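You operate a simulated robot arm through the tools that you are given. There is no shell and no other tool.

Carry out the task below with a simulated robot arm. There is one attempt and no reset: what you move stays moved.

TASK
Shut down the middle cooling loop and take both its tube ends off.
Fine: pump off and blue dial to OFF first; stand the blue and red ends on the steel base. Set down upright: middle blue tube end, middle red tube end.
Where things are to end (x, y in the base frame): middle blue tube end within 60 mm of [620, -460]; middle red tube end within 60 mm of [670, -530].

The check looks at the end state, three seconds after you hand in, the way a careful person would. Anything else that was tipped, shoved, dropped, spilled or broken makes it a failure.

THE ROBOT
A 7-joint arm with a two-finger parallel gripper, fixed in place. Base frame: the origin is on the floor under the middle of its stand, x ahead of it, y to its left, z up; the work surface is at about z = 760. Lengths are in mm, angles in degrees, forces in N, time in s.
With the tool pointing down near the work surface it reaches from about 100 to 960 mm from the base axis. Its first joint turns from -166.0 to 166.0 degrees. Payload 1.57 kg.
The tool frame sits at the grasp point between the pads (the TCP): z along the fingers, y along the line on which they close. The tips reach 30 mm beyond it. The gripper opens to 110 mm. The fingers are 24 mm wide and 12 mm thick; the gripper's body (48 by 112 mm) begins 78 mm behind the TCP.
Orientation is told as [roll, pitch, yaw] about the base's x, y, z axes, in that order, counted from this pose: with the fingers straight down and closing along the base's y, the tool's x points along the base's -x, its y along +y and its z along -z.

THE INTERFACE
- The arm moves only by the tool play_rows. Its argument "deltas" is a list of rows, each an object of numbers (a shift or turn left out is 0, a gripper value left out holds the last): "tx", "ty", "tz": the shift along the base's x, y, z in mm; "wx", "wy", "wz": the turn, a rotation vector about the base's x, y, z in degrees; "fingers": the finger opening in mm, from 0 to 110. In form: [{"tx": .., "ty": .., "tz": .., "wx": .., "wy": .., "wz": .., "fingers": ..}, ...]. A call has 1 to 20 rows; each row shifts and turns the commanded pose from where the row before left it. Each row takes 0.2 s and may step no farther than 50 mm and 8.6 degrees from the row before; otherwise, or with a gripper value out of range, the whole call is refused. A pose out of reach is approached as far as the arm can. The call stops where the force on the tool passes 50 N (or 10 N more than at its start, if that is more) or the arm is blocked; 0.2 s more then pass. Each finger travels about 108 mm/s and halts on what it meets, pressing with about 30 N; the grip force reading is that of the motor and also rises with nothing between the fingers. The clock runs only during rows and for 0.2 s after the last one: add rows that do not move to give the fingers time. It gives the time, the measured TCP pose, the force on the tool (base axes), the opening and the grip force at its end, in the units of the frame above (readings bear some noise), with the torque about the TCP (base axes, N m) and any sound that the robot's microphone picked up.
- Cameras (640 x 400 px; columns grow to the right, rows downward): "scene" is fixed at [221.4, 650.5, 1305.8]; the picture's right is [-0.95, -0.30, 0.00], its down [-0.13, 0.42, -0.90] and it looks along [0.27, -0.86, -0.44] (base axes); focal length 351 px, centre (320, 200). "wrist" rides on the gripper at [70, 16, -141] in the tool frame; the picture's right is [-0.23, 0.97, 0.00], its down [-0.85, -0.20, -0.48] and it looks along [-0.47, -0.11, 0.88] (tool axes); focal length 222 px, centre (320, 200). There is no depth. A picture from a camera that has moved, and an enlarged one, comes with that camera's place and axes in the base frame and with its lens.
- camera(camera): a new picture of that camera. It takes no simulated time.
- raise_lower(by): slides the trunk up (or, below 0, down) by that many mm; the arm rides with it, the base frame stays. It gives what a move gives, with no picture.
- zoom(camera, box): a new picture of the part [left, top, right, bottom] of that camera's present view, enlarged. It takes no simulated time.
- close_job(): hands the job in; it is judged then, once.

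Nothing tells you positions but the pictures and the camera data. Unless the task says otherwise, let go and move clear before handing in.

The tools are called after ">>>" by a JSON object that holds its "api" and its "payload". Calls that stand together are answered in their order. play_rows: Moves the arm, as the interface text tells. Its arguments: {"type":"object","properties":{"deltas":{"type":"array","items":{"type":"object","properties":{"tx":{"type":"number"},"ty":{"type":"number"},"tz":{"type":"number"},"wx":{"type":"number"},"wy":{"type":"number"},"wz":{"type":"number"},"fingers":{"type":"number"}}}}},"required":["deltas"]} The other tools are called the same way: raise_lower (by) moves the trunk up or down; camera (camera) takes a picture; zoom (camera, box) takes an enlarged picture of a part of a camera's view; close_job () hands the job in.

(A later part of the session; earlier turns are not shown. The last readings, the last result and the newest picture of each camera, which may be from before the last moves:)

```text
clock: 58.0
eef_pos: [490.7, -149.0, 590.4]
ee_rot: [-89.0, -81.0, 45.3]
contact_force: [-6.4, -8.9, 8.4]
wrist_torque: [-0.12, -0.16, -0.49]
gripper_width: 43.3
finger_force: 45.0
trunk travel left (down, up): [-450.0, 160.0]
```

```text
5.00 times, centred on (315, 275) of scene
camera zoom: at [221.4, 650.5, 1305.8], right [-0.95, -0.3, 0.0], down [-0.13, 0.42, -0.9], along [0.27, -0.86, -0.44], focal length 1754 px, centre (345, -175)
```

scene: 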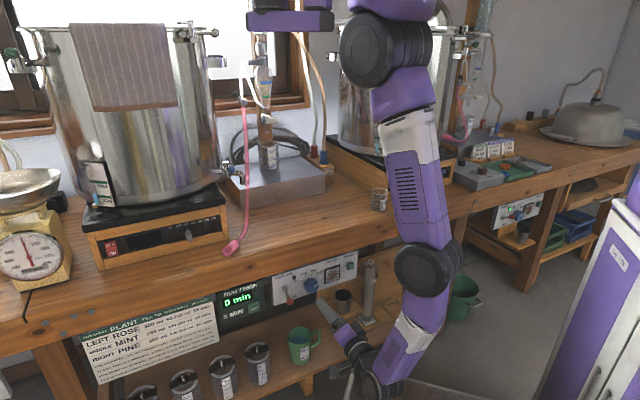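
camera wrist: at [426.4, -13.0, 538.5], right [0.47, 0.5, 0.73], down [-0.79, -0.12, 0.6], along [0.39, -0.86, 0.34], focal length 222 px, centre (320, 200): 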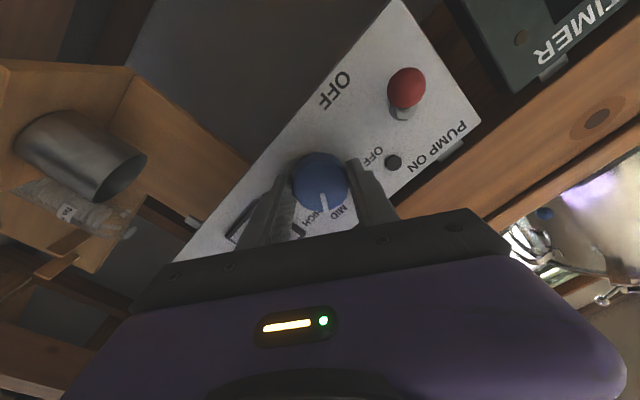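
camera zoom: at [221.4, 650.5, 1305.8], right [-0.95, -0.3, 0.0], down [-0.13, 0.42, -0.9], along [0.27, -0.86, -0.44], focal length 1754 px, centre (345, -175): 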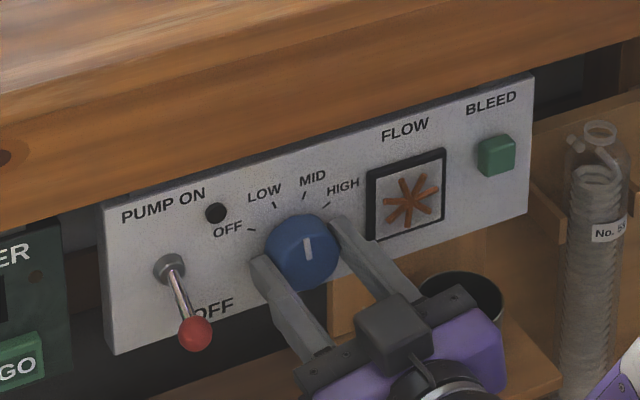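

The pointer has turned about 68° in step with the gripper and is now between MID and LOW. I'll continue toward OFF.

>>> {"api": "play_rows", "payload": {"deltas": [{"wx": -6, "wy": 6}, {"wx": -6, "wy": 6}, {"wx": -6, "wy": 6}]}}

>>> {"api": "play_rows", "payload": {"deltas": [{"wx": -6, "wy": 6}, {"wx": -6, "wy": 6}, {"wx": -6, "wy": 6}, {}]}}

>>> {"api": "zoom", "payload": {"camera": "scene", "box": [255, 235, 375, 315]}}

>>> {"api": "camera", "payload": {"camera": "wrist"}}

```text
clock: 58.8
eef_pos: [490.4, -148.6, 592.6]
ee_rot: [-88.6, -55.7, 44.8]
contact_force: [-11.9, -15.6, 0.7]
wrist_torque: [-0.34, -0.34, -0.44]
gripper_width: 43.3
finger_force: 44.8
trunk travel left (down, up): [-450.0, 160.0]
```

```text
clock: 59.8
eef_pos: [490.2, -148.8, 592.2]
ee_rot: [-88.8, -30.1, 44.8]
contact_force: [-12.9, -14.6, 5.4]
wrist_torque: [-0.33, -0.3, -0.65]
gripper_width: 43.6
finger_force: 45.0
trunk travel left (down, up): [-450.0, 160.0]
```

```text
5.00 times, centred on (315, 275) of scene
camera zoom: at [221.4, 650.5, 1305.8], right [-0.95, -0.3, 0.0], down [-0.13, 0.42, -0.9], along [0.27, -0.86, -0.44], focal length 1754 px, centre (345, -175)
```

zoom: 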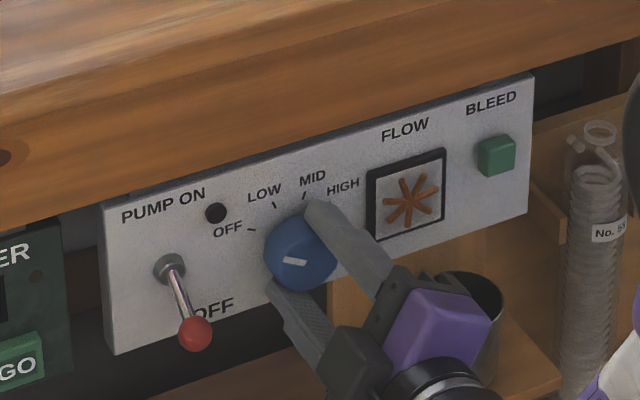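

```text
taken
camera wrist: at [352.5, -86.3, 544.8], right [0.47, 0.5, -0.73], down [0.11, 0.78, 0.61], along [0.87, -0.37, 0.31], focal length 222 px, centre (320, 200)
```

wrist: 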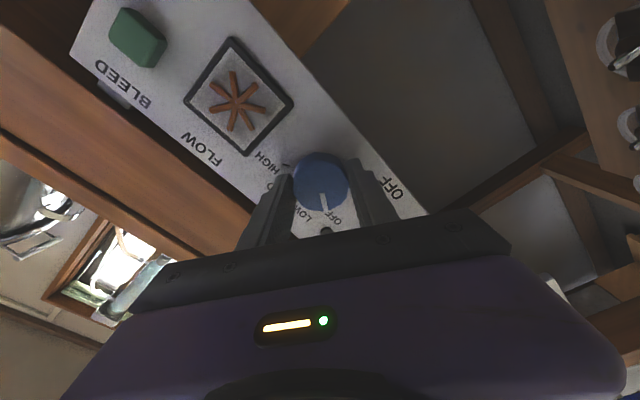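

The pointer now appears to be at OFF. I'll zoom in to verify before letting go.

>>> {"api": "zoom", "payload": {"camera": "wrist", "box": [270, 140, 380, 250]}}

>>> {"api": "zoom", "payload": {"camera": "scene", "box": [295, 265, 335, 297]}}

```text
3.64 times, centred on (325, 195) of wrist
camera zoom: at [352.5, -86.3, 544.8], right [0.47, 0.5, -0.73], down [0.11, 0.78, 0.61], along [0.87, -0.37, 0.31], focal length 808 px, centre (302, 218)
```

zoom: 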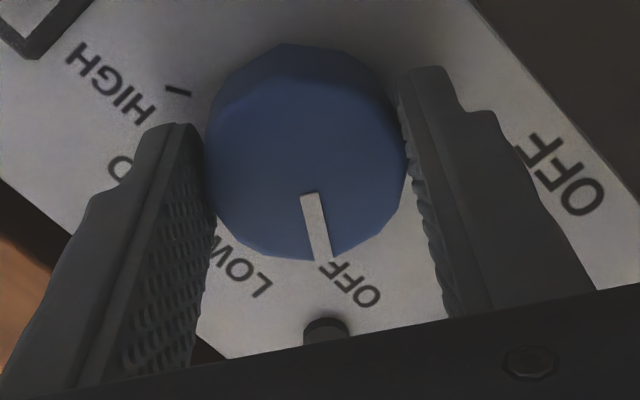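

```text
12.50 times, centred on (315, 281) of scene
camera zoom: at [221.4, 650.5, 1305.8], right [-0.95, -0.3, 0.0], down [-0.13, 0.42, -0.9], along [0.27, -0.86, -0.44], focal length 4385 px, centre (382, -812)
```

zoom: 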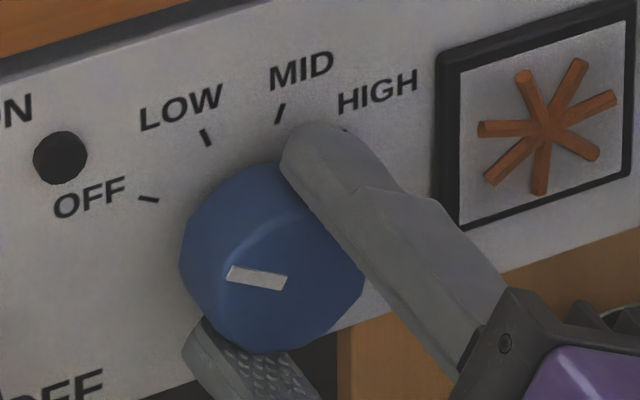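

The pointer is parallel to the OFF tick, about 119° turned. I'll add a final degree or so, then release and back straight off.

>>> {"api": "play_rows", "payload": {"deltas": [{"wx": -1, "wy": 1}, {}, {"fingers": 66}, {}, {}]}}

>>> {"api": "zoom", "payload": {"camera": "scene", "box": [295, 265, 335, 297]}}

```text
clock: 61.0
eef_pos: [490.4, -148.2, 591.0]
ee_rot: [-88.7, -28.8, 45.1]
contact_force: [-1.3, -0.2, -1.0]
wrist_torque: [0.01, 0.0, -0.03]
gripper_width: 65.7
finger_force: 0.0
trunk travel left (down, up): [-450.0, 160.0]
```

```text
12.50 times, centred on (315, 281) of scene
camera zoom: at [221.4, 650.5, 1305.8], right [-0.95, -0.3, 0.0], down [-0.13, 0.42, -0.9], along [0.27, -0.86, -0.44], focal length 4385 px, centre (382, -812)
```

zoom: 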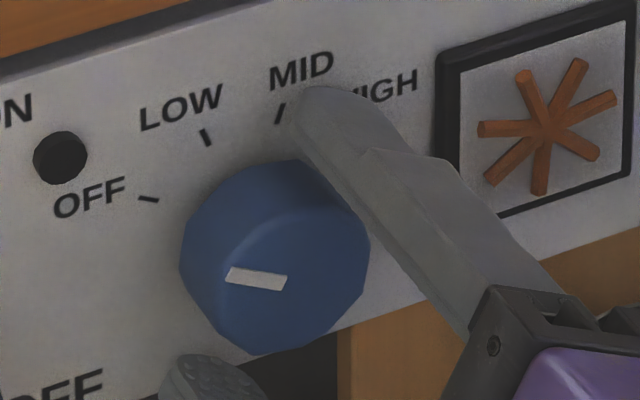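

The dial pointer is at OFF and the pump is off. I'll back straight away from the panel, then restore the roll and tilt the tool 30° below horizontal for the tube ends.

>>> {"api": "play_rows", "payload": {"deltas": [{"tx": -12, "ty": 12}, {"tx": -14, "ty": 14}, {"tx": -14, "ty": 14}, {"tx": -14, "ty": 14}, {"tx": -14, "ty": 14}, {"wx": 6, "wy": -6}, {"wx": 6, "wy": -6}, {"wx": 6, "wy": -6}, {"wx": 6, "wy": -6}, {"wx": 6, "wy": -6}, {"wx": 6, "wy": -6}, {"wx": 6, "wy": -6}, {}]}}

>>> {"api": "camera", "payload": {"camera": "wrist"}}

>>> {"api": "camera", "payload": {"camera": "scene"}}

```text
clock: 63.8
eef_pos: [422.7, -79.6, 590.8]
ee_rot: [-90.0, -88.3, 46.3]
contact_force: [0.0, 0.4, 0.0]
wrist_torque: [0.0, -0.03, 0.03]
gripper_width: 66.0
finger_force: 0.1
trunk travel left (down, up): [-450.0, 160.0]
```

```text
taken
camera wrist: at [331.8, 28.0, 520.1], right [0.68, 0.71, 0.2], down [-0.47, 0.2, 0.86], along [0.57, -0.68, 0.47], focal length 222 px, centre (320, 200)
```

wrist: 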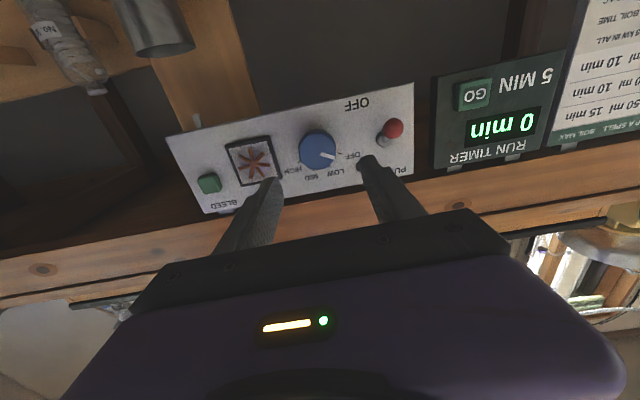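

```text
taken
```

scene: 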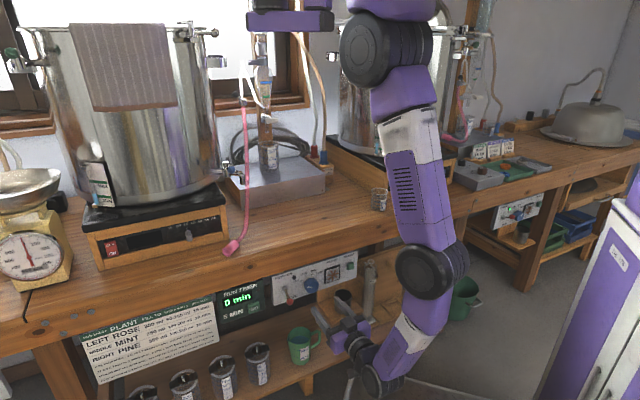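

I'll check the panel closely once more from here, and look at the tube and hose routing above the block.

>>> {"api": "zoom", "payload": {"camera": "wrist", "box": [270, 110, 400, 200]}}

>>> {"api": "zoom", "payload": {"camera": "scene", "box": [230, 0, 350, 100]}}

>>> {"api": "zoom", "payload": {"camera": "scene", "box": [215, 90, 345, 215]}}

```text
4.44 times, centred on (335, 155) of wrist
camera zoom: at [331.8, 28.0, 520.1], right [0.68, 0.71, 0.2], down [-0.47, 0.2, 0.86], along [0.57, -0.68, 0.47], focal length 987 px, centre (253, 400)
```

zoom: 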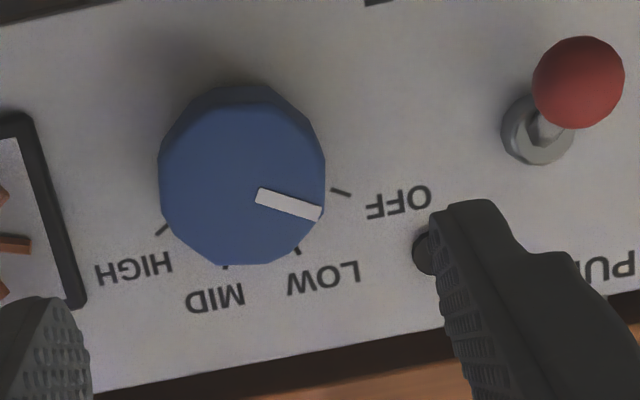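

```text
4.00 times, centred on (290, 50) of scene
camera zoom: at [221.4, 650.5, 1305.8], right [-0.95, -0.3, 0.0], down [-0.13, 0.42, -0.9], along [0.27, -0.86, -0.44], focal length 1403 px, centre (440, 800)
```

zoom: 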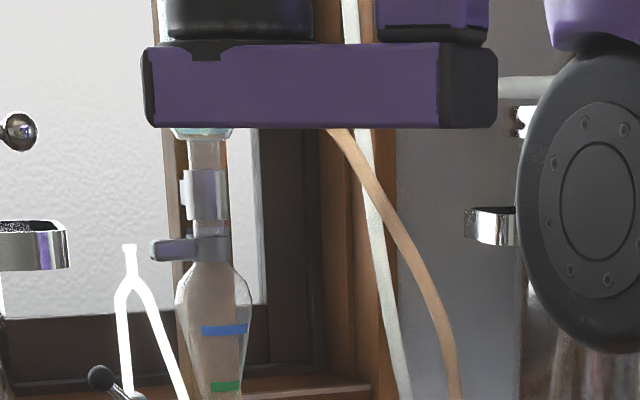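

```text
3.20 times, centred on (280, 152) of scene
camera zoom: at [221.4, 650.5, 1305.8], right [-0.95, -0.3, 0.0], down [-0.13, 0.42, -0.9], along [0.27, -0.86, -0.44], focal length 1123 px, centre (448, 352)
```

zoom: 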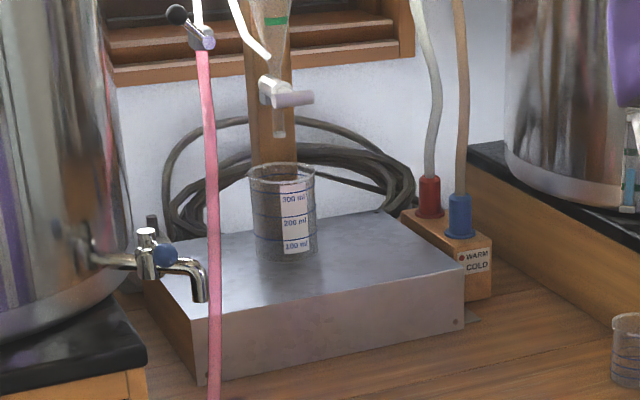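

The pump lever is down and the dial pointer lines up exactly with the OFF tick. Now I'll tilt the tool to 30° below horizontal, open the fingers, and raise the trunk while still in front of the bench.

>>> {"api": "play_rows", "payload": {"deltas": [{"wx": 5.3, "wy": 5.3, "tx": -5, "ty": 5}, {"wx": 5.3, "wy": 5.3, "tx": -5, "ty": 5}, {"wx": 5.3, "wy": 5.3, "tx": -5, "ty": 5}, {"wx": 5.3, "wy": 5.3}, {"wx": 1.2, "wy": -1.2, "wz": -1.3}]}}

>>> {"api": "raise_lower", "payload": {"by": 160}}

>>> {"api": "camera", "payload": {"camera": "scene"}}

>>> {"api": "camera", "payload": {"camera": "wrist"}}

```text
clock: 65.0
eef_pos: [407.2, -63.6, 591.7]
ee_rot: [1.6, -59.9, -45.8]
contact_force: [-0.2, -0.7, 0.1]
wrist_torque: [-0.03, 0.03, 0.02]
gripper_width: 65.9
finger_force: 0.0
trunk travel left (down, up): [-450.0, 160.0]
```

```text
clock: 66.8
eef_pos: [407.5, -63.6, 750.4]
ee_rot: [1.7, -60.1, -45.6]
contact_force: [0.3, -0.4, 0.1]
wrist_torque: [-0.02, 0.01, -0.01]
gripper_width: 66.0
finger_force: 0.0
trunk travel left (down, up): [-610.0, 0.0]
```

```text
taken
```

scene: 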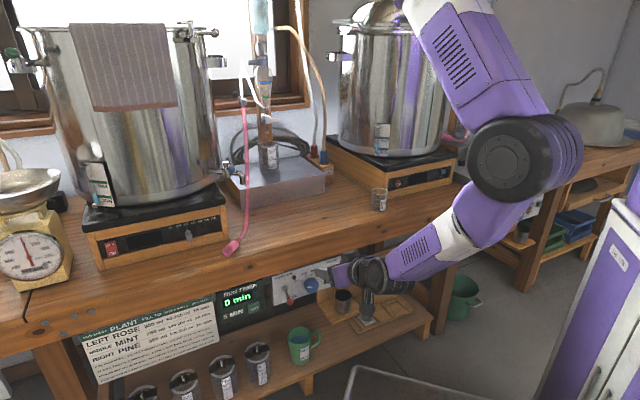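

```text
taken
camera wrist: at [307.1, 57.5, 760.8], right [0.76, 0.62, 0.21], down [-0.14, -0.16, 0.98], along [0.64, -0.77, -0.04], focal length 222 px, centre (320, 200)
```

wrist: 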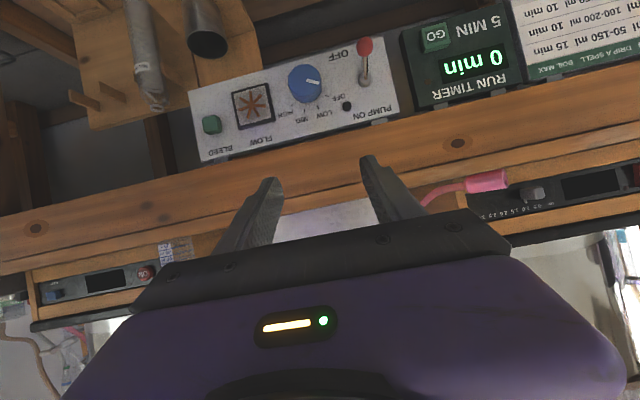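

The panel still shows pump off and the dial at OFF. I'll rise in front of the bench to about z=950, slide right and move forward over the bench front for a close look at the tube ends.

>>> {"api": "play_rows", "payload": {"deltas": [{"tz": 30}, {"tz": 35}, {"tz": 35}, {"tz": 35}, {"tz": 35}, {"tz": 25, "tx": -20, "ty": -20}, {"tx": -25, "ty": -25}, {"tx": -25, "ty": -25}, {"tx": -25, "ty": -25}, {"tx": 28, "ty": -28}, {"tx": 28, "ty": -28}, {"tx": 28, "ty": -28}]}}

>>> {"api": "camera", "payload": {"camera": "scene"}}

>>> {"api": "camera", "payload": {"camera": "wrist"}}

```text
clock: 69.4
eef_pos: [396.1, -239.0, 946.4]
ee_rot: [1.6, -60.1, -45.6]
contact_force: [0.3, -0.1, 0.4]
wrist_torque: [0.0, 0.04, -0.01]
gripper_width: 65.7
finger_force: 0.1
trunk travel left (down, up): [-610.0, 0.0]
```

```text
taken
```

scene: 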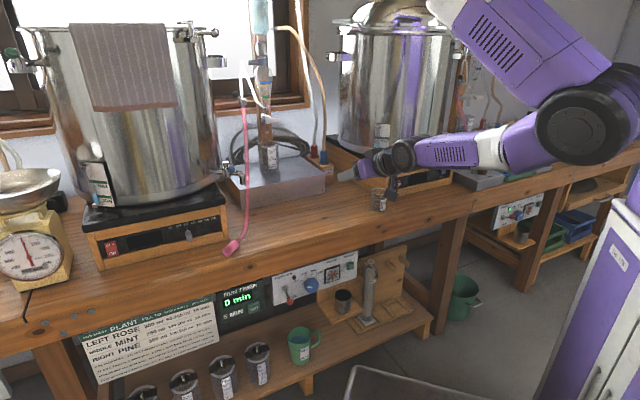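

```text
taken
camera wrist: at [295.8, -118.6, 955.9], right [0.76, 0.62, 0.21], down [-0.14, -0.16, 0.98], along [0.64, -0.77, -0.04], focal length 222 px, centre (320, 200)
```

wrist: 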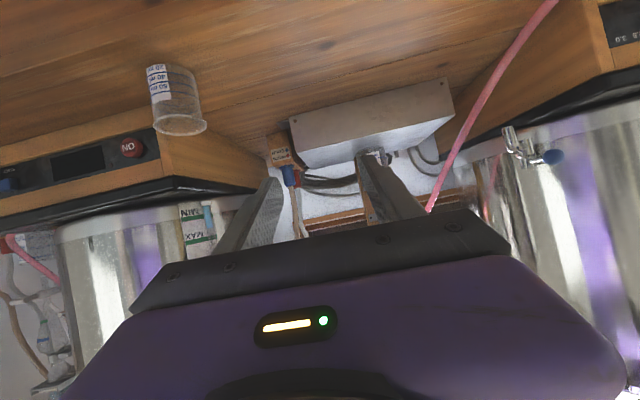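

All reachable. The block with the blue end in front is visible past the left finger; I'll zoom in to measure it.

>>> {"api": "zoom", "payload": {"camera": "wrist", "box": [250, 110, 350, 210]}}

>>> {"api": "zoom", "payload": {"camera": "scene", "box": [290, 110, 350, 200]}}

>>> {"api": "zoom", "payload": {"camera": "scene", "box": [230, 0, 350, 160]}}

```text
4.00 times, centred on (300, 160) of wrist
camera zoom: at [295.8, -118.6, 955.9], right [0.76, 0.62, 0.21], down [-0.14, -0.16, 0.98], along [0.64, -0.77, -0.04], focal length 888 px, centre (400, 360)
```

zoom: 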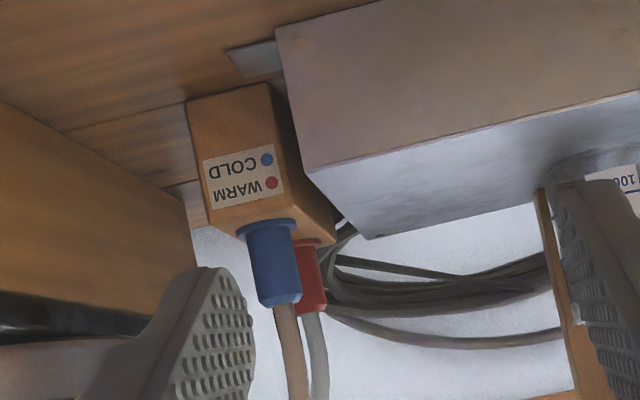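

```text
4.44 times, centred on (320, 155) of scene
camera zoom: at [221.4, 650.5, 1305.8], right [-0.95, -0.3, 0.0], down [-0.13, 0.42, -0.9], along [0.27, -0.86, -0.44], focal length 1559 px, centre (320, 400)
```

zoom: 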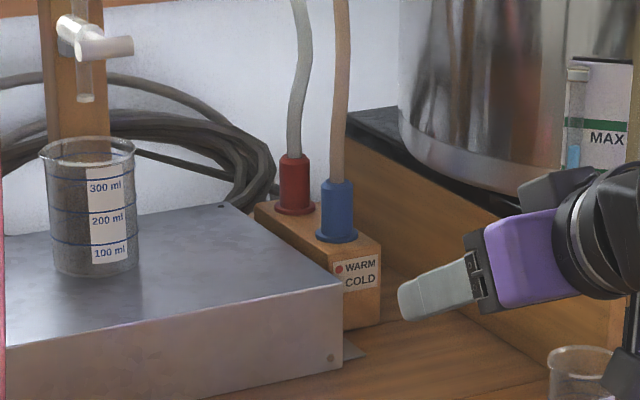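

```text
2.50 times, centred on (290, 80) of scene
camera zoom: at [221.4, 650.5, 1305.8], right [-0.95, -0.3, 0.0], down [-0.13, 0.42, -0.9], along [0.27, -0.86, -0.44], focal length 877 px, centre (395, 500)
```

zoom: 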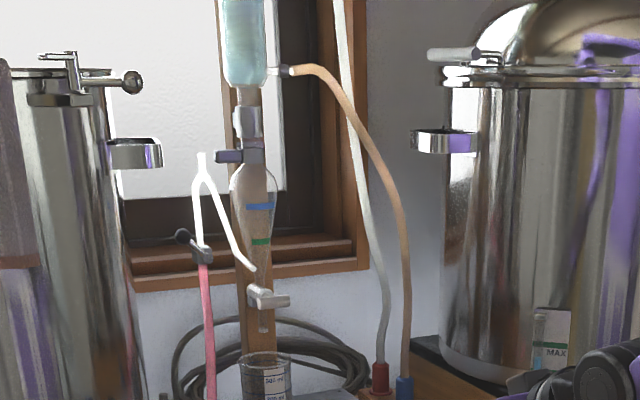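

Triangulation puts the blue end's axis at about (593, -578) from z≈838 to 887, and the red one at about (651, -630). I'll line up in front of the blue end at grasp height, fingers open 66 mm.

>>> {"api": "play_rows", "payload": {"deltas": [{"tx": -20, "ty": -20, "wz": -1.2}, {"tx": -25, "ty": -25}, {"tx": -25, "ty": -25}, {"tx": 29, "ty": -29}, {"tx": 29, "ty": -29}, {"tx": 29, "ty": -29}, {"tx": 29, "ty": -29}, {"tx": 29, "ty": -29}, {"tx": 29, "ty": -29}, {"tx": 29, "ty": -29}, {}]}}

>>> {"api": "camera", "payload": {"camera": "scene"}}

>>> {"api": "camera", "payload": {"camera": "wrist"}}

```text
clock: 71.8
eef_pos: [530.1, -514.7, 946.3]
ee_rot: [1.6, -60.1, -46.9]
contact_force: [0.2, 0.4, 0.7]
wrist_torque: [-0.04, -0.02, 0.0]
gripper_width: 66.5
finger_force: 0.0
trunk travel left (down, up): [-610.0, 0.0]
```

```text
taken
```

scene: 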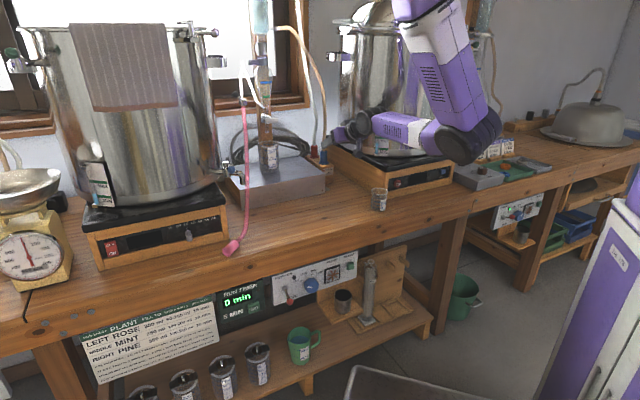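

```text
taken
camera wrist: at [433.0, -390.9, 955.8], right [0.77, 0.6, 0.21], down [-0.14, -0.16, 0.98], along [0.62, -0.78, -0.04], focal length 222 px, centre (320, 200)
```

wrist: 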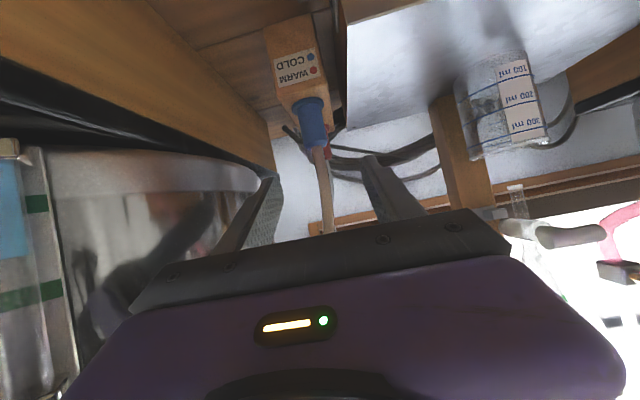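

The tool is 90 mm in front of the blue end and the pot on the right is clear of the fingers. I'll zoom to refine the alignment.

>>> {"api": "zoom", "payload": {"camera": "wrist", "box": [250, 60, 400, 210]}}

>>> {"api": "zoom", "payload": {"camera": "scene", "box": [290, 100, 380, 200]}}

```text
2.67 times, centred on (325, 135) of wrist
camera zoom: at [433.0, -390.9, 955.8], right [0.77, 0.6, 0.21], down [-0.14, -0.16, 0.98], along [0.62, -0.78, -0.04], focal length 592 px, centre (307, 373)
```

zoom: 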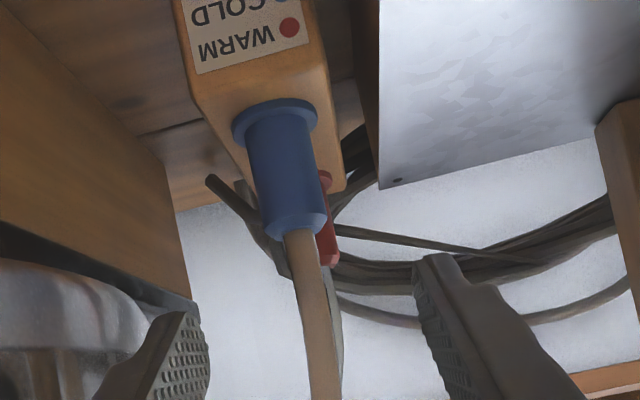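

```text
4.00 times, centred on (335, 150) of scene
camera zoom: at [221.4, 650.5, 1305.8], right [-0.95, -0.3, 0.0], down [-0.13, 0.42, -0.9], along [0.27, -0.86, -0.44], focal length 1403 px, centre (260, 400)
```

zoom: 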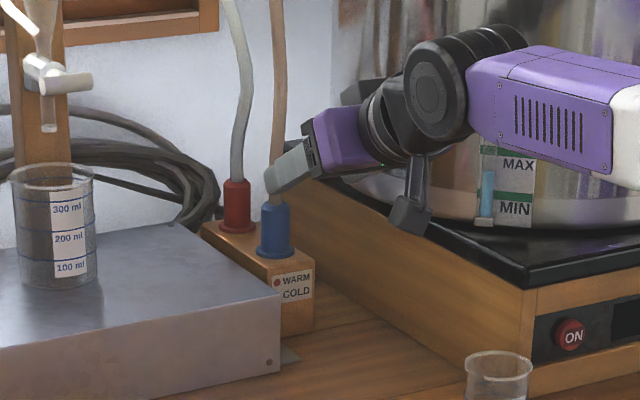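

The blue end is centred on the tool (s≈10, n≈828). I'll lower to z≈870 and advance until the fingers straddle it.

>>> {"api": "play_rows", "payload": {"deltas": [{"tz": -25}, {"tz": -25}, {"tz": -26}, {"tx": 15, "ty": -15}, {"tx": 15, "ty": -15}, {}]}}

>>> {"api": "camera", "payload": {"camera": "wrist"}}

>>> {"api": "zoom", "payload": {"camera": "scene", "box": [290, 100, 380, 200]}}

```text
clock: 73.2
eef_pos: [560.2, -546.5, 869.0]
ee_rot: [1.6, -60.0, -46.8]
contact_force: [-0.1, 0.4, -0.7]
wrist_torque: [-0.03, 0.0, 0.0]
gripper_width: 66.1
finger_force: 0.0
trunk travel left (down, up): [-610.0, 0.0]
```

```text
taken
camera wrist: at [461.1, -423.5, 879.8], right [0.77, 0.6, 0.21], down [-0.14, -0.16, 0.98], along [0.62, -0.78, -0.04], focal length 222 px, centre (320, 200)
```

wrist: 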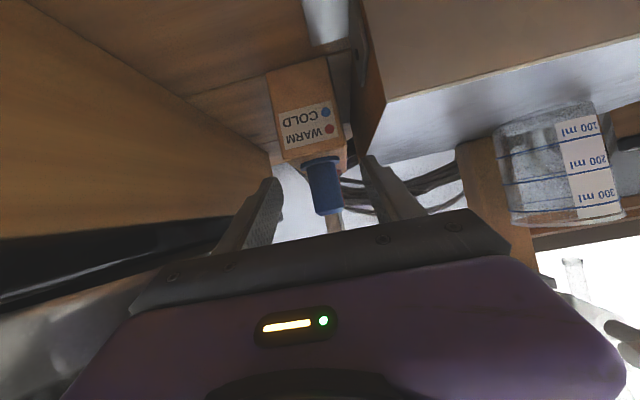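

```text
4.00 times, centred on (335, 150) of scene
camera zoom: at [221.4, 650.5, 1305.8], right [-0.95, -0.3, 0.0], down [-0.13, 0.42, -0.9], along [0.27, -0.86, -0.44], focal length 1403 px, centre (260, 400)
```

zoom: 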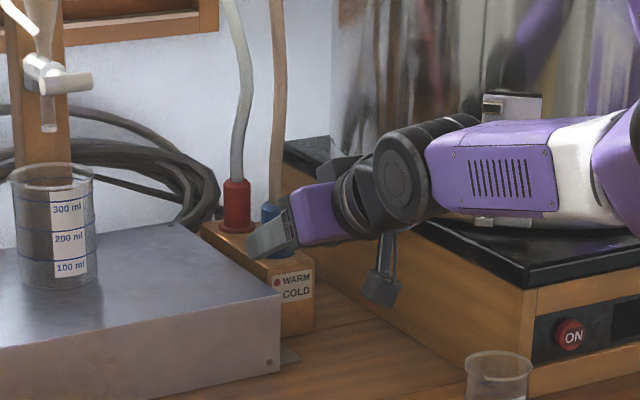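

The fingers are lined up with the blue end. I'll check the whole arm against the pot and hotplate before advancing.

>>> {"api": "camera", "payload": {"camera": "scene"}}

>>> {"api": "zoom", "payload": {"camera": "scene", "box": [300, 0, 540, 200]}}

```text
taken
```

scene: 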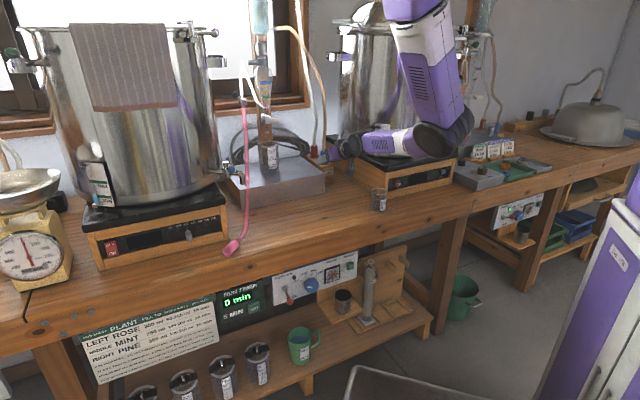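

```text
2.00 times, centred on (420, 100) of scene
camera zoom: at [221.4, 650.5, 1305.8], right [-0.95, -0.3, 0.0], down [-0.13, 0.42, -0.9], along [0.27, -0.86, -0.44], focal length 702 px, centre (120, 400)
```

zoom: 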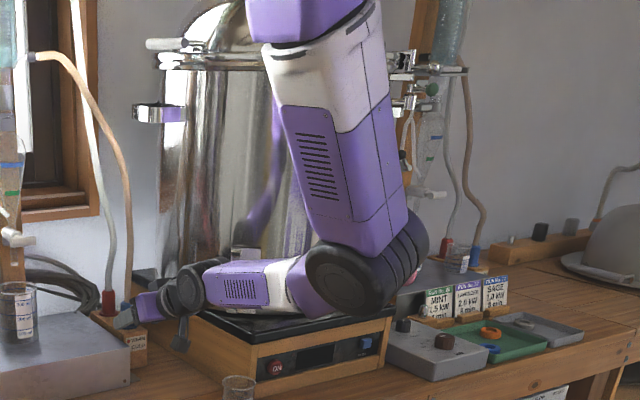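

The arm passes in front of the pot with clearance. I'll advance the last 45 mm and check the position of the blue end between the pads.

>>> {"api": "play_rows", "payload": {"deltas": [{"tx": 11, "ty": -11}, {"tx": 11, "ty": -11}, {"tx": 10, "ty": -10}, {}]}}

>>> {"api": "camera", "payload": {"camera": "wrist"}}

>>> {"api": "zoom", "payload": {"camera": "scene", "box": [290, 110, 370, 200]}}

```text
clock: 74.2
eef_pos: [591.5, -578.2, 871.6]
ee_rot: [1.6, -60.0, -46.9]
contact_force: [0.3, 0.4, 0.3]
wrist_torque: [0.01, 0.02, 0.03]
gripper_width: 65.9
finger_force: 0.0
trunk travel left (down, up): [-610.0, 0.0]
```

```text
taken
camera wrist: at [494.4, -455.3, 880.9], right [0.77, 0.6, 0.21], down [-0.14, -0.16, 0.98], along [0.62, -0.78, -0.04], focal length 222 px, centre (320, 200)
```

wrist: 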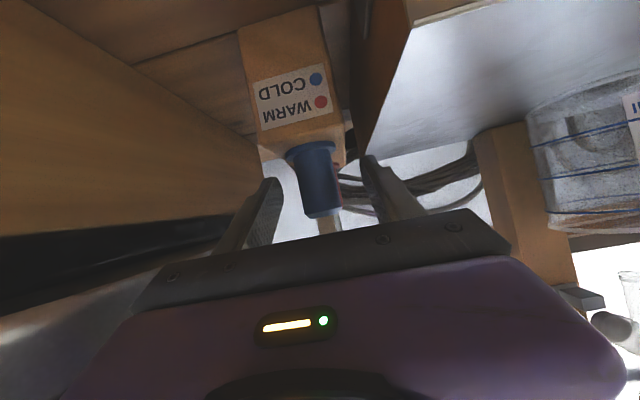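

```text
4.44 times, centred on (330, 155) of scene
camera zoom: at [221.4, 650.5, 1305.8], right [-0.95, -0.3, 0.0], down [-0.13, 0.42, -0.9], along [0.27, -0.86, -0.44], focal length 1559 px, centre (276, 400)
```

zoom: 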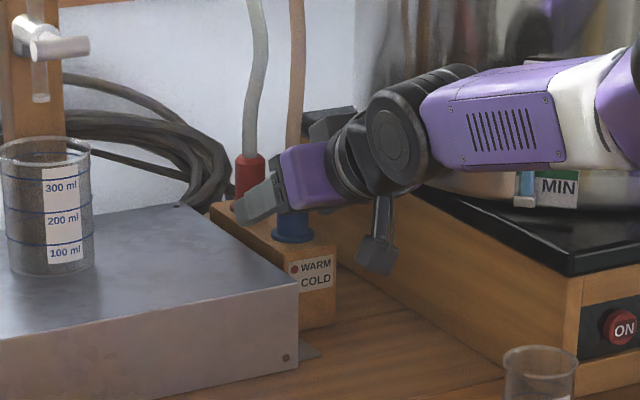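

The blue plug sits at the grasp point between the pads. I'll close the fingers on it.

>>> {"api": "play_rows", "payload": {"deltas": [{"fingers": 40}, {"fingers": 15}, {}, {}]}}

>>> {"api": "camera", "payload": {"camera": "wrist"}}

```text
clock: 75.2
eef_pos: [593.0, -578.4, 871.9]
ee_rot: [1.6, -60.1, -46.9]
contact_force: [-1.2, 0.0, 0.5]
wrist_torque: [-0.04, 0.0, -0.03]
gripper_width: 26.4
finger_force: 29.8
trunk travel left (down, up): [-610.0, 0.0]
```

```text
taken
camera wrist: at [494.3, -455.3, 881.0], right [0.77, 0.6, 0.21], down [-0.14, -0.16, 0.98], along [0.62, -0.78, -0.04], focal length 222 px, centre (320, 200)
```

wrist: 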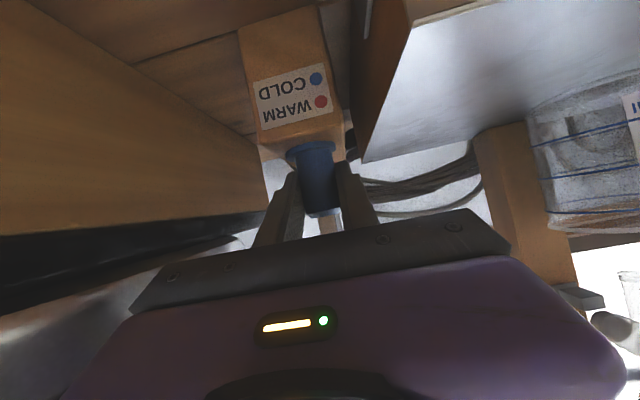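

The fingers hold the blue end at 26.4 mm width. I'll lift slowly and watch the force as it leaves the block.

>>> {"api": "play_rows", "payload": {"deltas": [{"tz": 5}, {"tz": 8}, {"tz": 8}, {"tz": 10}]}}

>>> {"api": "camera", "payload": {"camera": "wrist"}}

>>> {"api": "zoom", "payload": {"camera": "scene", "box": [280, 60, 370, 200]}}

```text
clock: 76.2
eef_pos: [592.2, -576.9, 902.6]
ee_rot: [1.5, -60.0, -46.9]
contact_force: [1.4, -0.3, -1.1]
wrist_torque: [0.02, -0.01, -0.01]
gripper_width: 26.2
finger_force: 30.2
trunk travel left (down, up): [-610.0, 0.0]
```

```text
taken
camera wrist: at [494.1, -454.2, 911.9], right [0.77, 0.6, 0.21], down [-0.14, -0.16, 0.98], along [0.62, -0.78, -0.04], focal length 222 px, centre (320, 200)
```

wrist: 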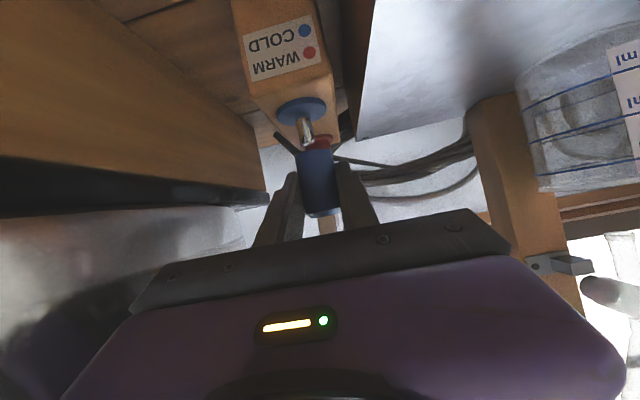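

```text
2.86 times, centred on (325, 130) of scene
camera zoom: at [221.4, 650.5, 1305.8], right [-0.95, -0.3, 0.0], down [-0.13, 0.42, -0.9], along [0.27, -0.86, -0.44], focal length 1002 px, centre (306, 400)
```

zoom: 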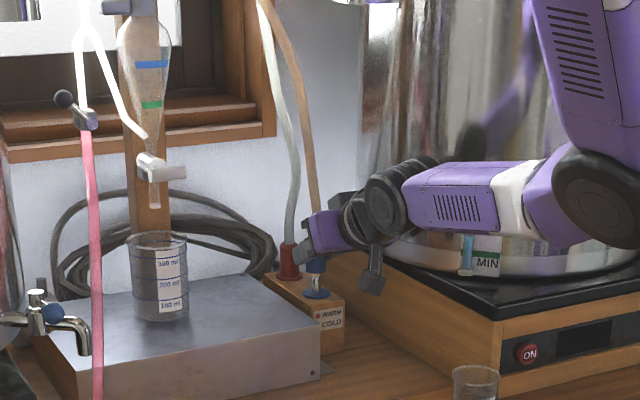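

The blue sleeve is sliding up off a metal barb, with no force problem. I'll keep lifting until it is well clear.

>>> {"api": "play_rows", "payload": {"deltas": [{"tz": 10}, {"tz": 10}, {"tz": 10}, {"tz": 10}]}}

>>> {"api": "camera", "payload": {"camera": "wrist"}}

>>> {"api": "zoom", "payload": {"camera": "scene", "box": [230, 20, 370, 200]}}

```text
clock: 77.2
eef_pos: [592.8, -577.0, 943.7]
ee_rot: [1.5, -60.1, -46.7]
contact_force: [0.1, 0.1, -0.5]
wrist_torque: [-0.03, -0.03, 0.0]
gripper_width: 26.0
finger_force: 30.0
trunk travel left (down, up): [-610.0, 0.0]
```

```text
taken
camera wrist: at [494.3, -454.1, 952.0], right [0.77, 0.6, 0.21], down [-0.14, -0.16, 0.98], along [0.62, -0.78, -0.04], focal length 222 px, centre (320, 200)
```

wrist: 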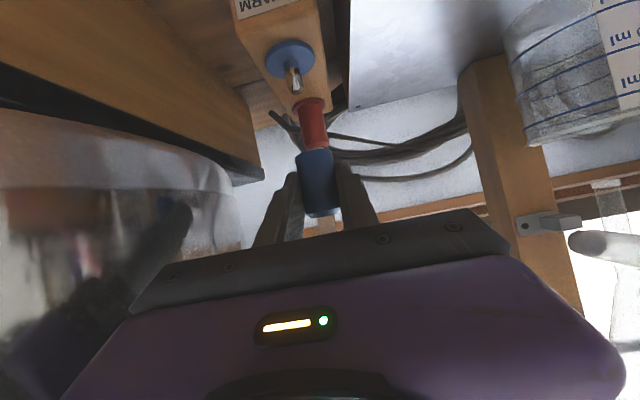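

```text
2.22 times, centred on (300, 110) of scene
camera zoom: at [221.4, 650.5, 1305.8], right [-0.95, -0.3, 0.0], down [-0.13, 0.42, -0.9], along [0.27, -0.86, -0.44], focal length 780 px, centre (364, 400)
```

zoom: 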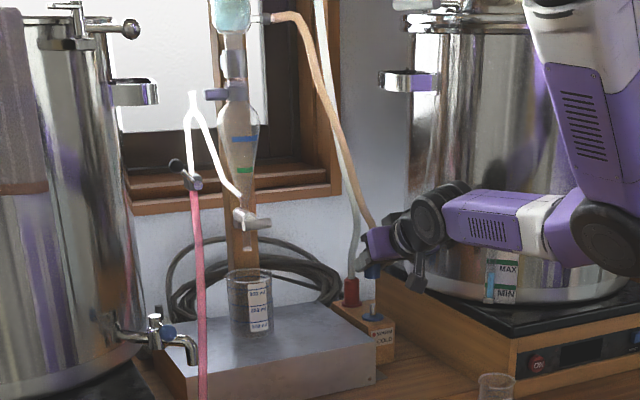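

The blue end is free and its bottom hangs 30 mm below the tool point. I'll carry it toward me a little and then left over the steel base, to about (654, -431), within tolerance of its target and leaving room for red.

>>> {"api": "play_rows", "payload": {"deltas": [{"tx": -14, "ty": 14}, {"tx": -14, "ty": 14}, {"tx": -14, "ty": 14}, {"tx": 15, "ty": 15}, {"tx": 20, "ty": 20}, {"tx": 25, "ty": 25}, {"tx": 25, "ty": 25}, {"tx": 19, "ty": 19}, {}]}}

>>> {"api": "camera", "payload": {"camera": "wrist"}}

>>> {"api": "camera", "payload": {"camera": "scene"}}

```text
clock: 79.2
eef_pos: [653.0, -429.0, 940.3]
ee_rot: [1.7, -60.2, -46.8]
contact_force: [-0.3, 0.4, -1.2]
wrist_torque: [0.03, 0.01, 0.01]
gripper_width: 26.1
finger_force: 29.6
trunk travel left (down, up): [-610.0, 0.0]
```

```text
taken
camera wrist: at [555.1, -305.1, 949.3], right [0.77, 0.6, 0.21], down [-0.14, -0.16, 0.98], along [0.62, -0.78, -0.04], focal length 222 px, centre (320, 200)
```

wrist: 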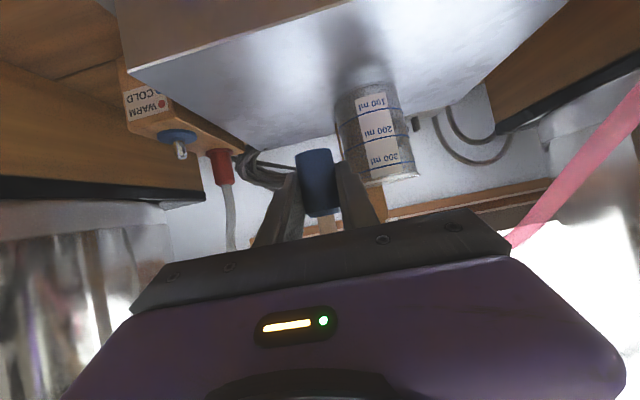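

```text
taken
```

scene: 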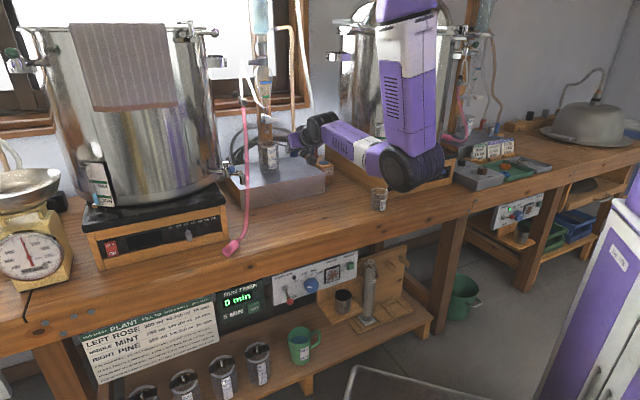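

The blue end is above the base at s≈158, clear of the beaker. I'll shift slightly right, lower to just above the base, then creep down.

>>> {"api": "play_rows", "payload": {"deltas": [{"tx": -4, "ty": -4, "tz": -10}, {"tz": -16}, {"tz": -16}, {"tz": -16}, {"tz": -10}, {}]}}

>>> {"api": "zoom", "payload": {"camera": "scene", "box": [240, 110, 360, 210]}}

>>> {"api": "camera", "payload": {"camera": "wrist"}}

```text
clock: 80.6
eef_pos: [649.5, -434.6, 872.3]
ee_rot: [1.5, -60.1, -46.8]
contact_force: [-0.8, 0.4, 0.0]
wrist_torque: [0.01, 0.02, -0.01]
gripper_width: 26.2
finger_force: 29.9
trunk travel left (down, up): [-610.0, 0.0]
```

```text
4.00 times, centred on (300, 160) of scene
camera zoom: at [221.4, 650.5, 1305.8], right [-0.95, -0.3, 0.0], down [-0.13, 0.42, -0.9], along [0.27, -0.86, -0.44], focal length 1403 px, centre (400, 360)
```

zoom: 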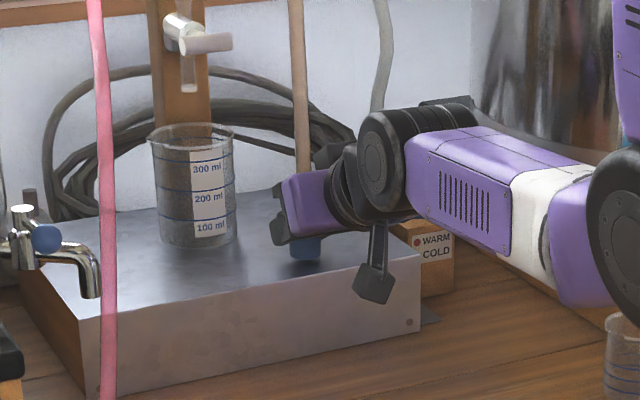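

```text
taken
camera wrist: at [551.8, -311.3, 881.8], right [0.77, 0.6, 0.21], down [-0.14, -0.16, 0.98], along [0.62, -0.78, -0.04], focal length 222 px, centre (320, 200)
```

wrist: 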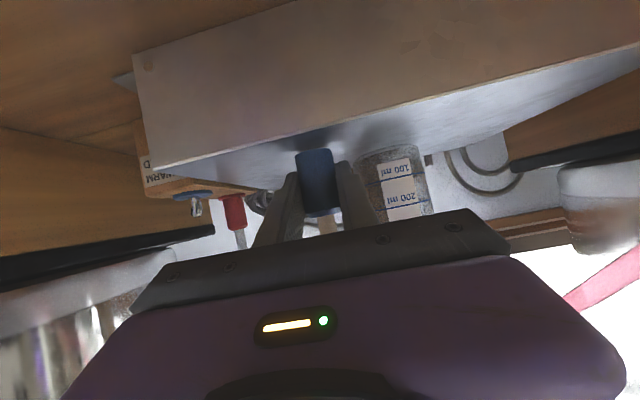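

The blue end is about 15 mm above the steel surface. I'll creep down in small steps watching for contact.

>>> {"api": "play_rows", "payload": {"deltas": [{"tz": -4}, {"tz": -4}, {"tz": -3}, {}]}}

>>> {"api": "play_rows", "payload": {"deltas": [{"tz": -2}, {"tz": -1.5}, {}]}}

>>> {"api": "zoom", "payload": {"camera": "wrist", "box": [250, 110, 400, 240]}}

```text
clock: 81.6
eef_pos: [652.7, -435.1, 864.5]
ee_rot: [1.8, -60.5, -46.9]
contact_force: [5.9, -2.8, 23.6]
wrist_torque: [-0.31, -0.05, 0.0]
gripper_width: 26.7
finger_force: 29.6
trunk travel left (down, up): [-610.0, 0.0]
```

```text
clock: 82.4
eef_pos: [650.4, -434.0, 864.1]
ee_rot: [1.5, -60.8, -46.9]
contact_force: [-3.8, 12.5, 42.3]
wrist_torque: [-0.35, 0.21, -0.04]
gripper_width: 26.4
finger_force: 29.7
trunk travel left (down, up): [-610.0, 0.0]
```

```text
3.08 times, centred on (325, 175) of wrist
camera zoom: at [552.6, -312.1, 870.9], right [0.77, 0.6, 0.21], down [-0.15, -0.15, 0.98], along [0.62, -0.78, -0.02], focal length 684 px, centre (305, 277)
```

zoom: 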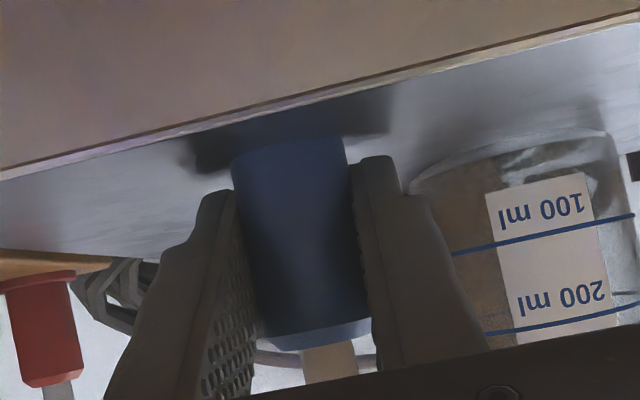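

The blue end is standing on the base, and I pressed a bit more than needed (42 N). I'll relieve the pressure before releasing.

>>> {"api": "play_rows", "payload": {"deltas": [{"tz": 2.5}, {"tz": 2.5}, {}]}}

>>> {"api": "zoom", "payload": {"camera": "wrist", "box": [250, 110, 400, 240]}}

```text
clock: 83.2
eef_pos: [649.9, -436.3, 863.9]
ee_rot: [1.6, -60.2, -46.8]
contact_force: [7.2, 2.6, 17.8]
wrist_torque: [-0.41, -0.22, 0.21]
gripper_width: 26.6
finger_force: 29.8
trunk travel left (down, up): [-610.0, 0.0]
```

```text
3.08 times, centred on (325, 175) of wrist
camera zoom: at [551.5, -312.6, 872.8], right [0.77, 0.6, 0.21], down [-0.15, -0.16, 0.98], along [0.62, -0.78, -0.03], focal length 684 px, centre (305, 277)
```

zoom: 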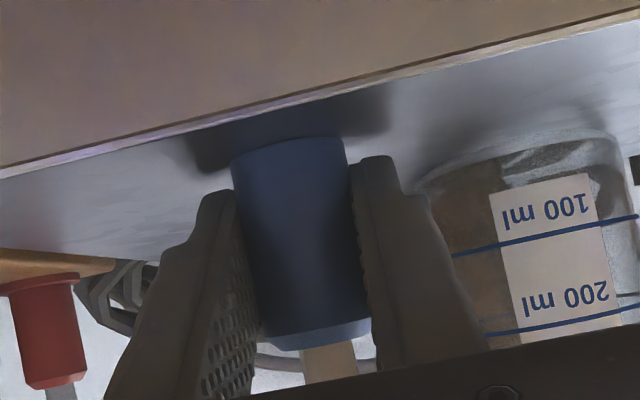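

Still 18 N down; I'll ease up two more millimetres, then open the fingers gradually.

>>> {"api": "play_rows", "payload": {"deltas": [{"tz": 1.5}, {"tz": 1}, {}]}}

>>> {"api": "play_rows", "payload": {"deltas": [{"fingers": 30}, {"fingers": 36}, {"fingers": 44}, {"fingers": 54}, {"fingers": 62}, {}]}}

>>> {"api": "camera", "payload": {"camera": "wrist"}}

>>> {"api": "zoom", "payload": {"camera": "scene", "box": [240, 110, 360, 210]}}

```text
clock: 84.0
eef_pos: [647.0, -436.2, 862.8]
ee_rot: [1.6, -59.8, -46.8]
contact_force: [0.3, -0.4, 1.0]
wrist_torque: [-0.05, 0.03, -0.01]
gripper_width: 26.1
finger_force: 30.0
trunk travel left (down, up): [-610.0, 0.0]
```

```text
clock: 85.4
eef_pos: [649.0, -436.0, 866.3]
ee_rot: [1.6, -60.1, -46.8]
contact_force: [-0.8, 0.7, 0.6]
wrist_torque: [0.03, 0.03, -0.01]
gripper_width: 61.9
finger_force: 0.0
trunk travel left (down, up): [-610.0, 0.0]
```

```text
taken
camera wrist: at [551.6, -312.5, 875.4], right [0.77, 0.6, 0.21], down [-0.14, -0.16, 0.98], along [0.62, -0.78, -0.04], focal length 222 px, centre (320, 200)
```

wrist: 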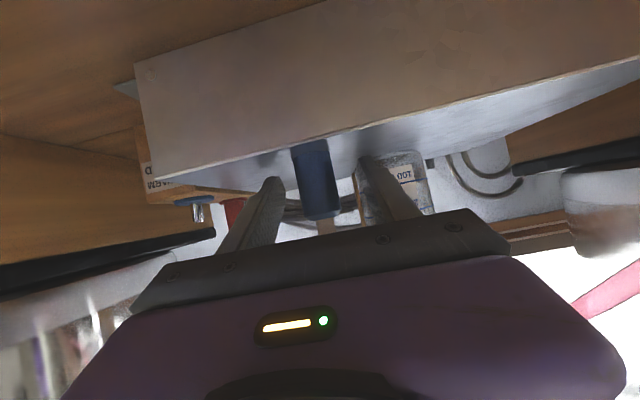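

```text
4.00 times, centred on (300, 160) of scene
camera zoom: at [221.4, 650.5, 1305.8], right [-0.95, -0.3, 0.0], down [-0.13, 0.42, -0.9], along [0.27, -0.86, -0.44], focal length 1403 px, centre (400, 360)
```

zoom: 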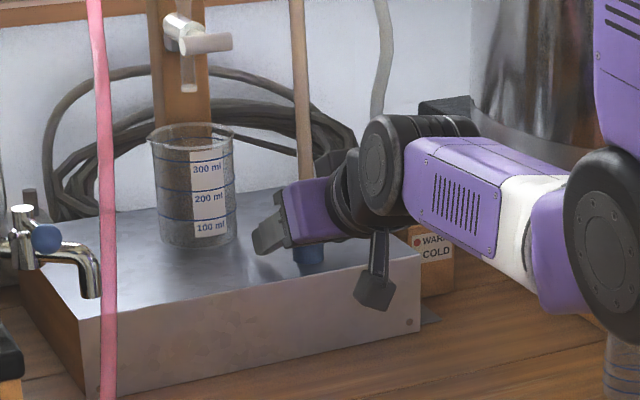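

The blue end stands by itself between the open fingers. I'll back straight away from it and then check that it is upright.

>>> {"api": "play_rows", "payload": {"deltas": [{"tx": -10, "ty": 10}, {"tx": -15, "ty": 15}, {"tx": -15, "ty": 15}, {"tx": -15, "ty": 15}, {"tx": -18, "ty": 18}, {"tx": -18, "ty": 18, "tz": 10}, {"tz": 25}, {"tz": 25}]}}

>>> {"api": "camera", "payload": {"camera": "wrist"}}

>>> {"api": "zoom", "payload": {"camera": "scene", "box": [240, 110, 360, 210]}}

>>> {"api": "camera", "payload": {"camera": "scene"}}

```text
clock: 87.2
eef_pos: [559.4, -342.9, 925.0]
ee_rot: [1.7, -60.0, -46.9]
contact_force: [0.4, -0.4, 0.9]
wrist_torque: [-0.03, 0.0, -0.02]
gripper_width: 62.1
finger_force: 0.1
trunk travel left (down, up): [-610.0, 0.0]
```

```text
taken
camera wrist: at [461.0, -219.8, 933.8], right [0.77, 0.6, 0.21], down [-0.14, -0.16, 0.98], along [0.62, -0.78, -0.04], focal length 222 px, centre (320, 200)
```

wrist: 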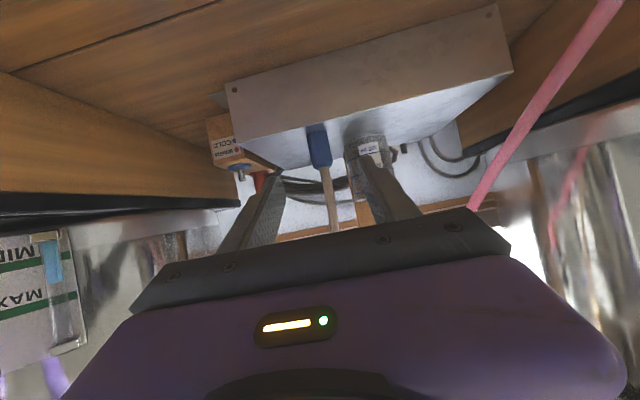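

```text
4.00 times, centred on (300, 160) of scene
camera zoom: at [221.4, 650.5, 1305.8], right [-0.95, -0.3, 0.0], down [-0.13, 0.42, -0.9], along [0.27, -0.86, -0.44], focal length 1403 px, centre (400, 360)
```

zoom: 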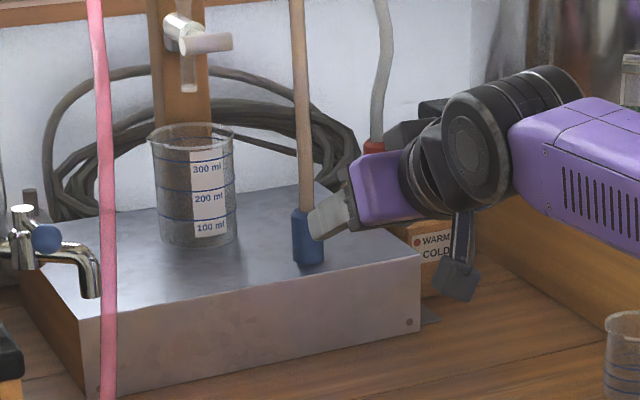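

```text
taken
```

scene: 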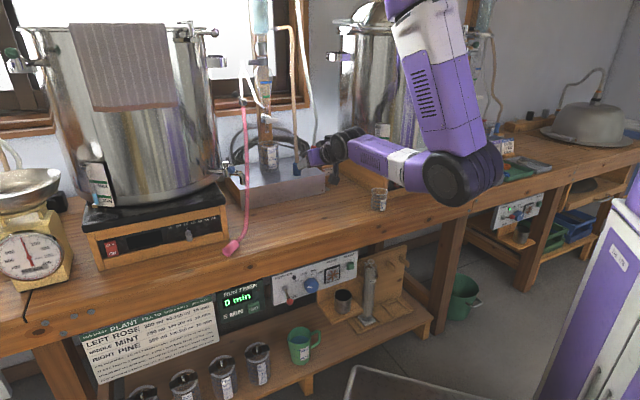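

The blue end stands upright on the base at about (650, -437). Now I'll move right, back in line with the red end, staying high.

>>> {"api": "play_rows", "payload": {"deltas": [{"tz": 15, "tx": -20, "ty": -20}, {"tx": -26, "ty": -26}, {"tx": -26, "ty": -26}, {"tx": -26, "ty": -26}, {"tx": 28, "ty": -28}, {"tx": 28, "ty": -28}, {"tx": 28, "ty": -28}, {"tx": 28, "ty": -28}, {}]}}

>>> {"api": "camera", "payload": {"camera": "wrist"}}

>>> {"api": "zoom", "payload": {"camera": "scene", "box": [240, 80, 380, 200]}}

```text
clock: 89.2
eef_pos: [569.5, -557.2, 938.1]
ee_rot: [1.6, -60.1, -46.9]
contact_force: [0.2, 0.9, 0.0]
wrist_torque: [-0.01, -0.01, 0.03]
gripper_width: 62.0
finger_force: 0.0
trunk travel left (down, up): [-610.0, 0.0]
```

```text
taken
camera wrist: at [471.4, -433.9, 947.9], right [0.77, 0.6, 0.21], down [-0.14, -0.16, 0.98], along [0.62, -0.78, -0.04], focal length 222 px, centre (320, 200)
```

wrist: 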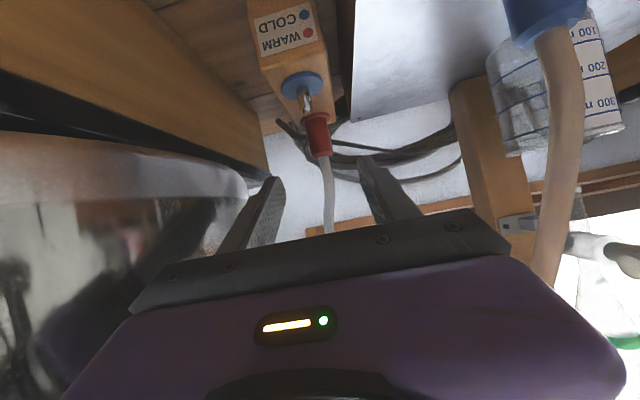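

```text
3.33 times, centred on (310, 140) of scene
camera zoom: at [221.4, 650.5, 1305.8], right [-0.95, -0.3, 0.0], down [-0.13, 0.42, -0.9], along [0.27, -0.86, -0.44], focal length 1169 px, centre (353, 400)
```

zoom: 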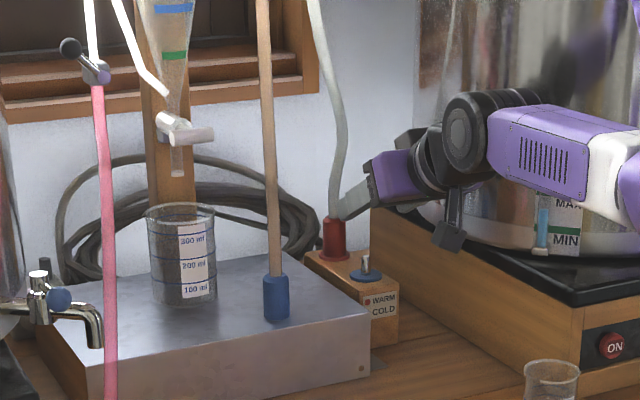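

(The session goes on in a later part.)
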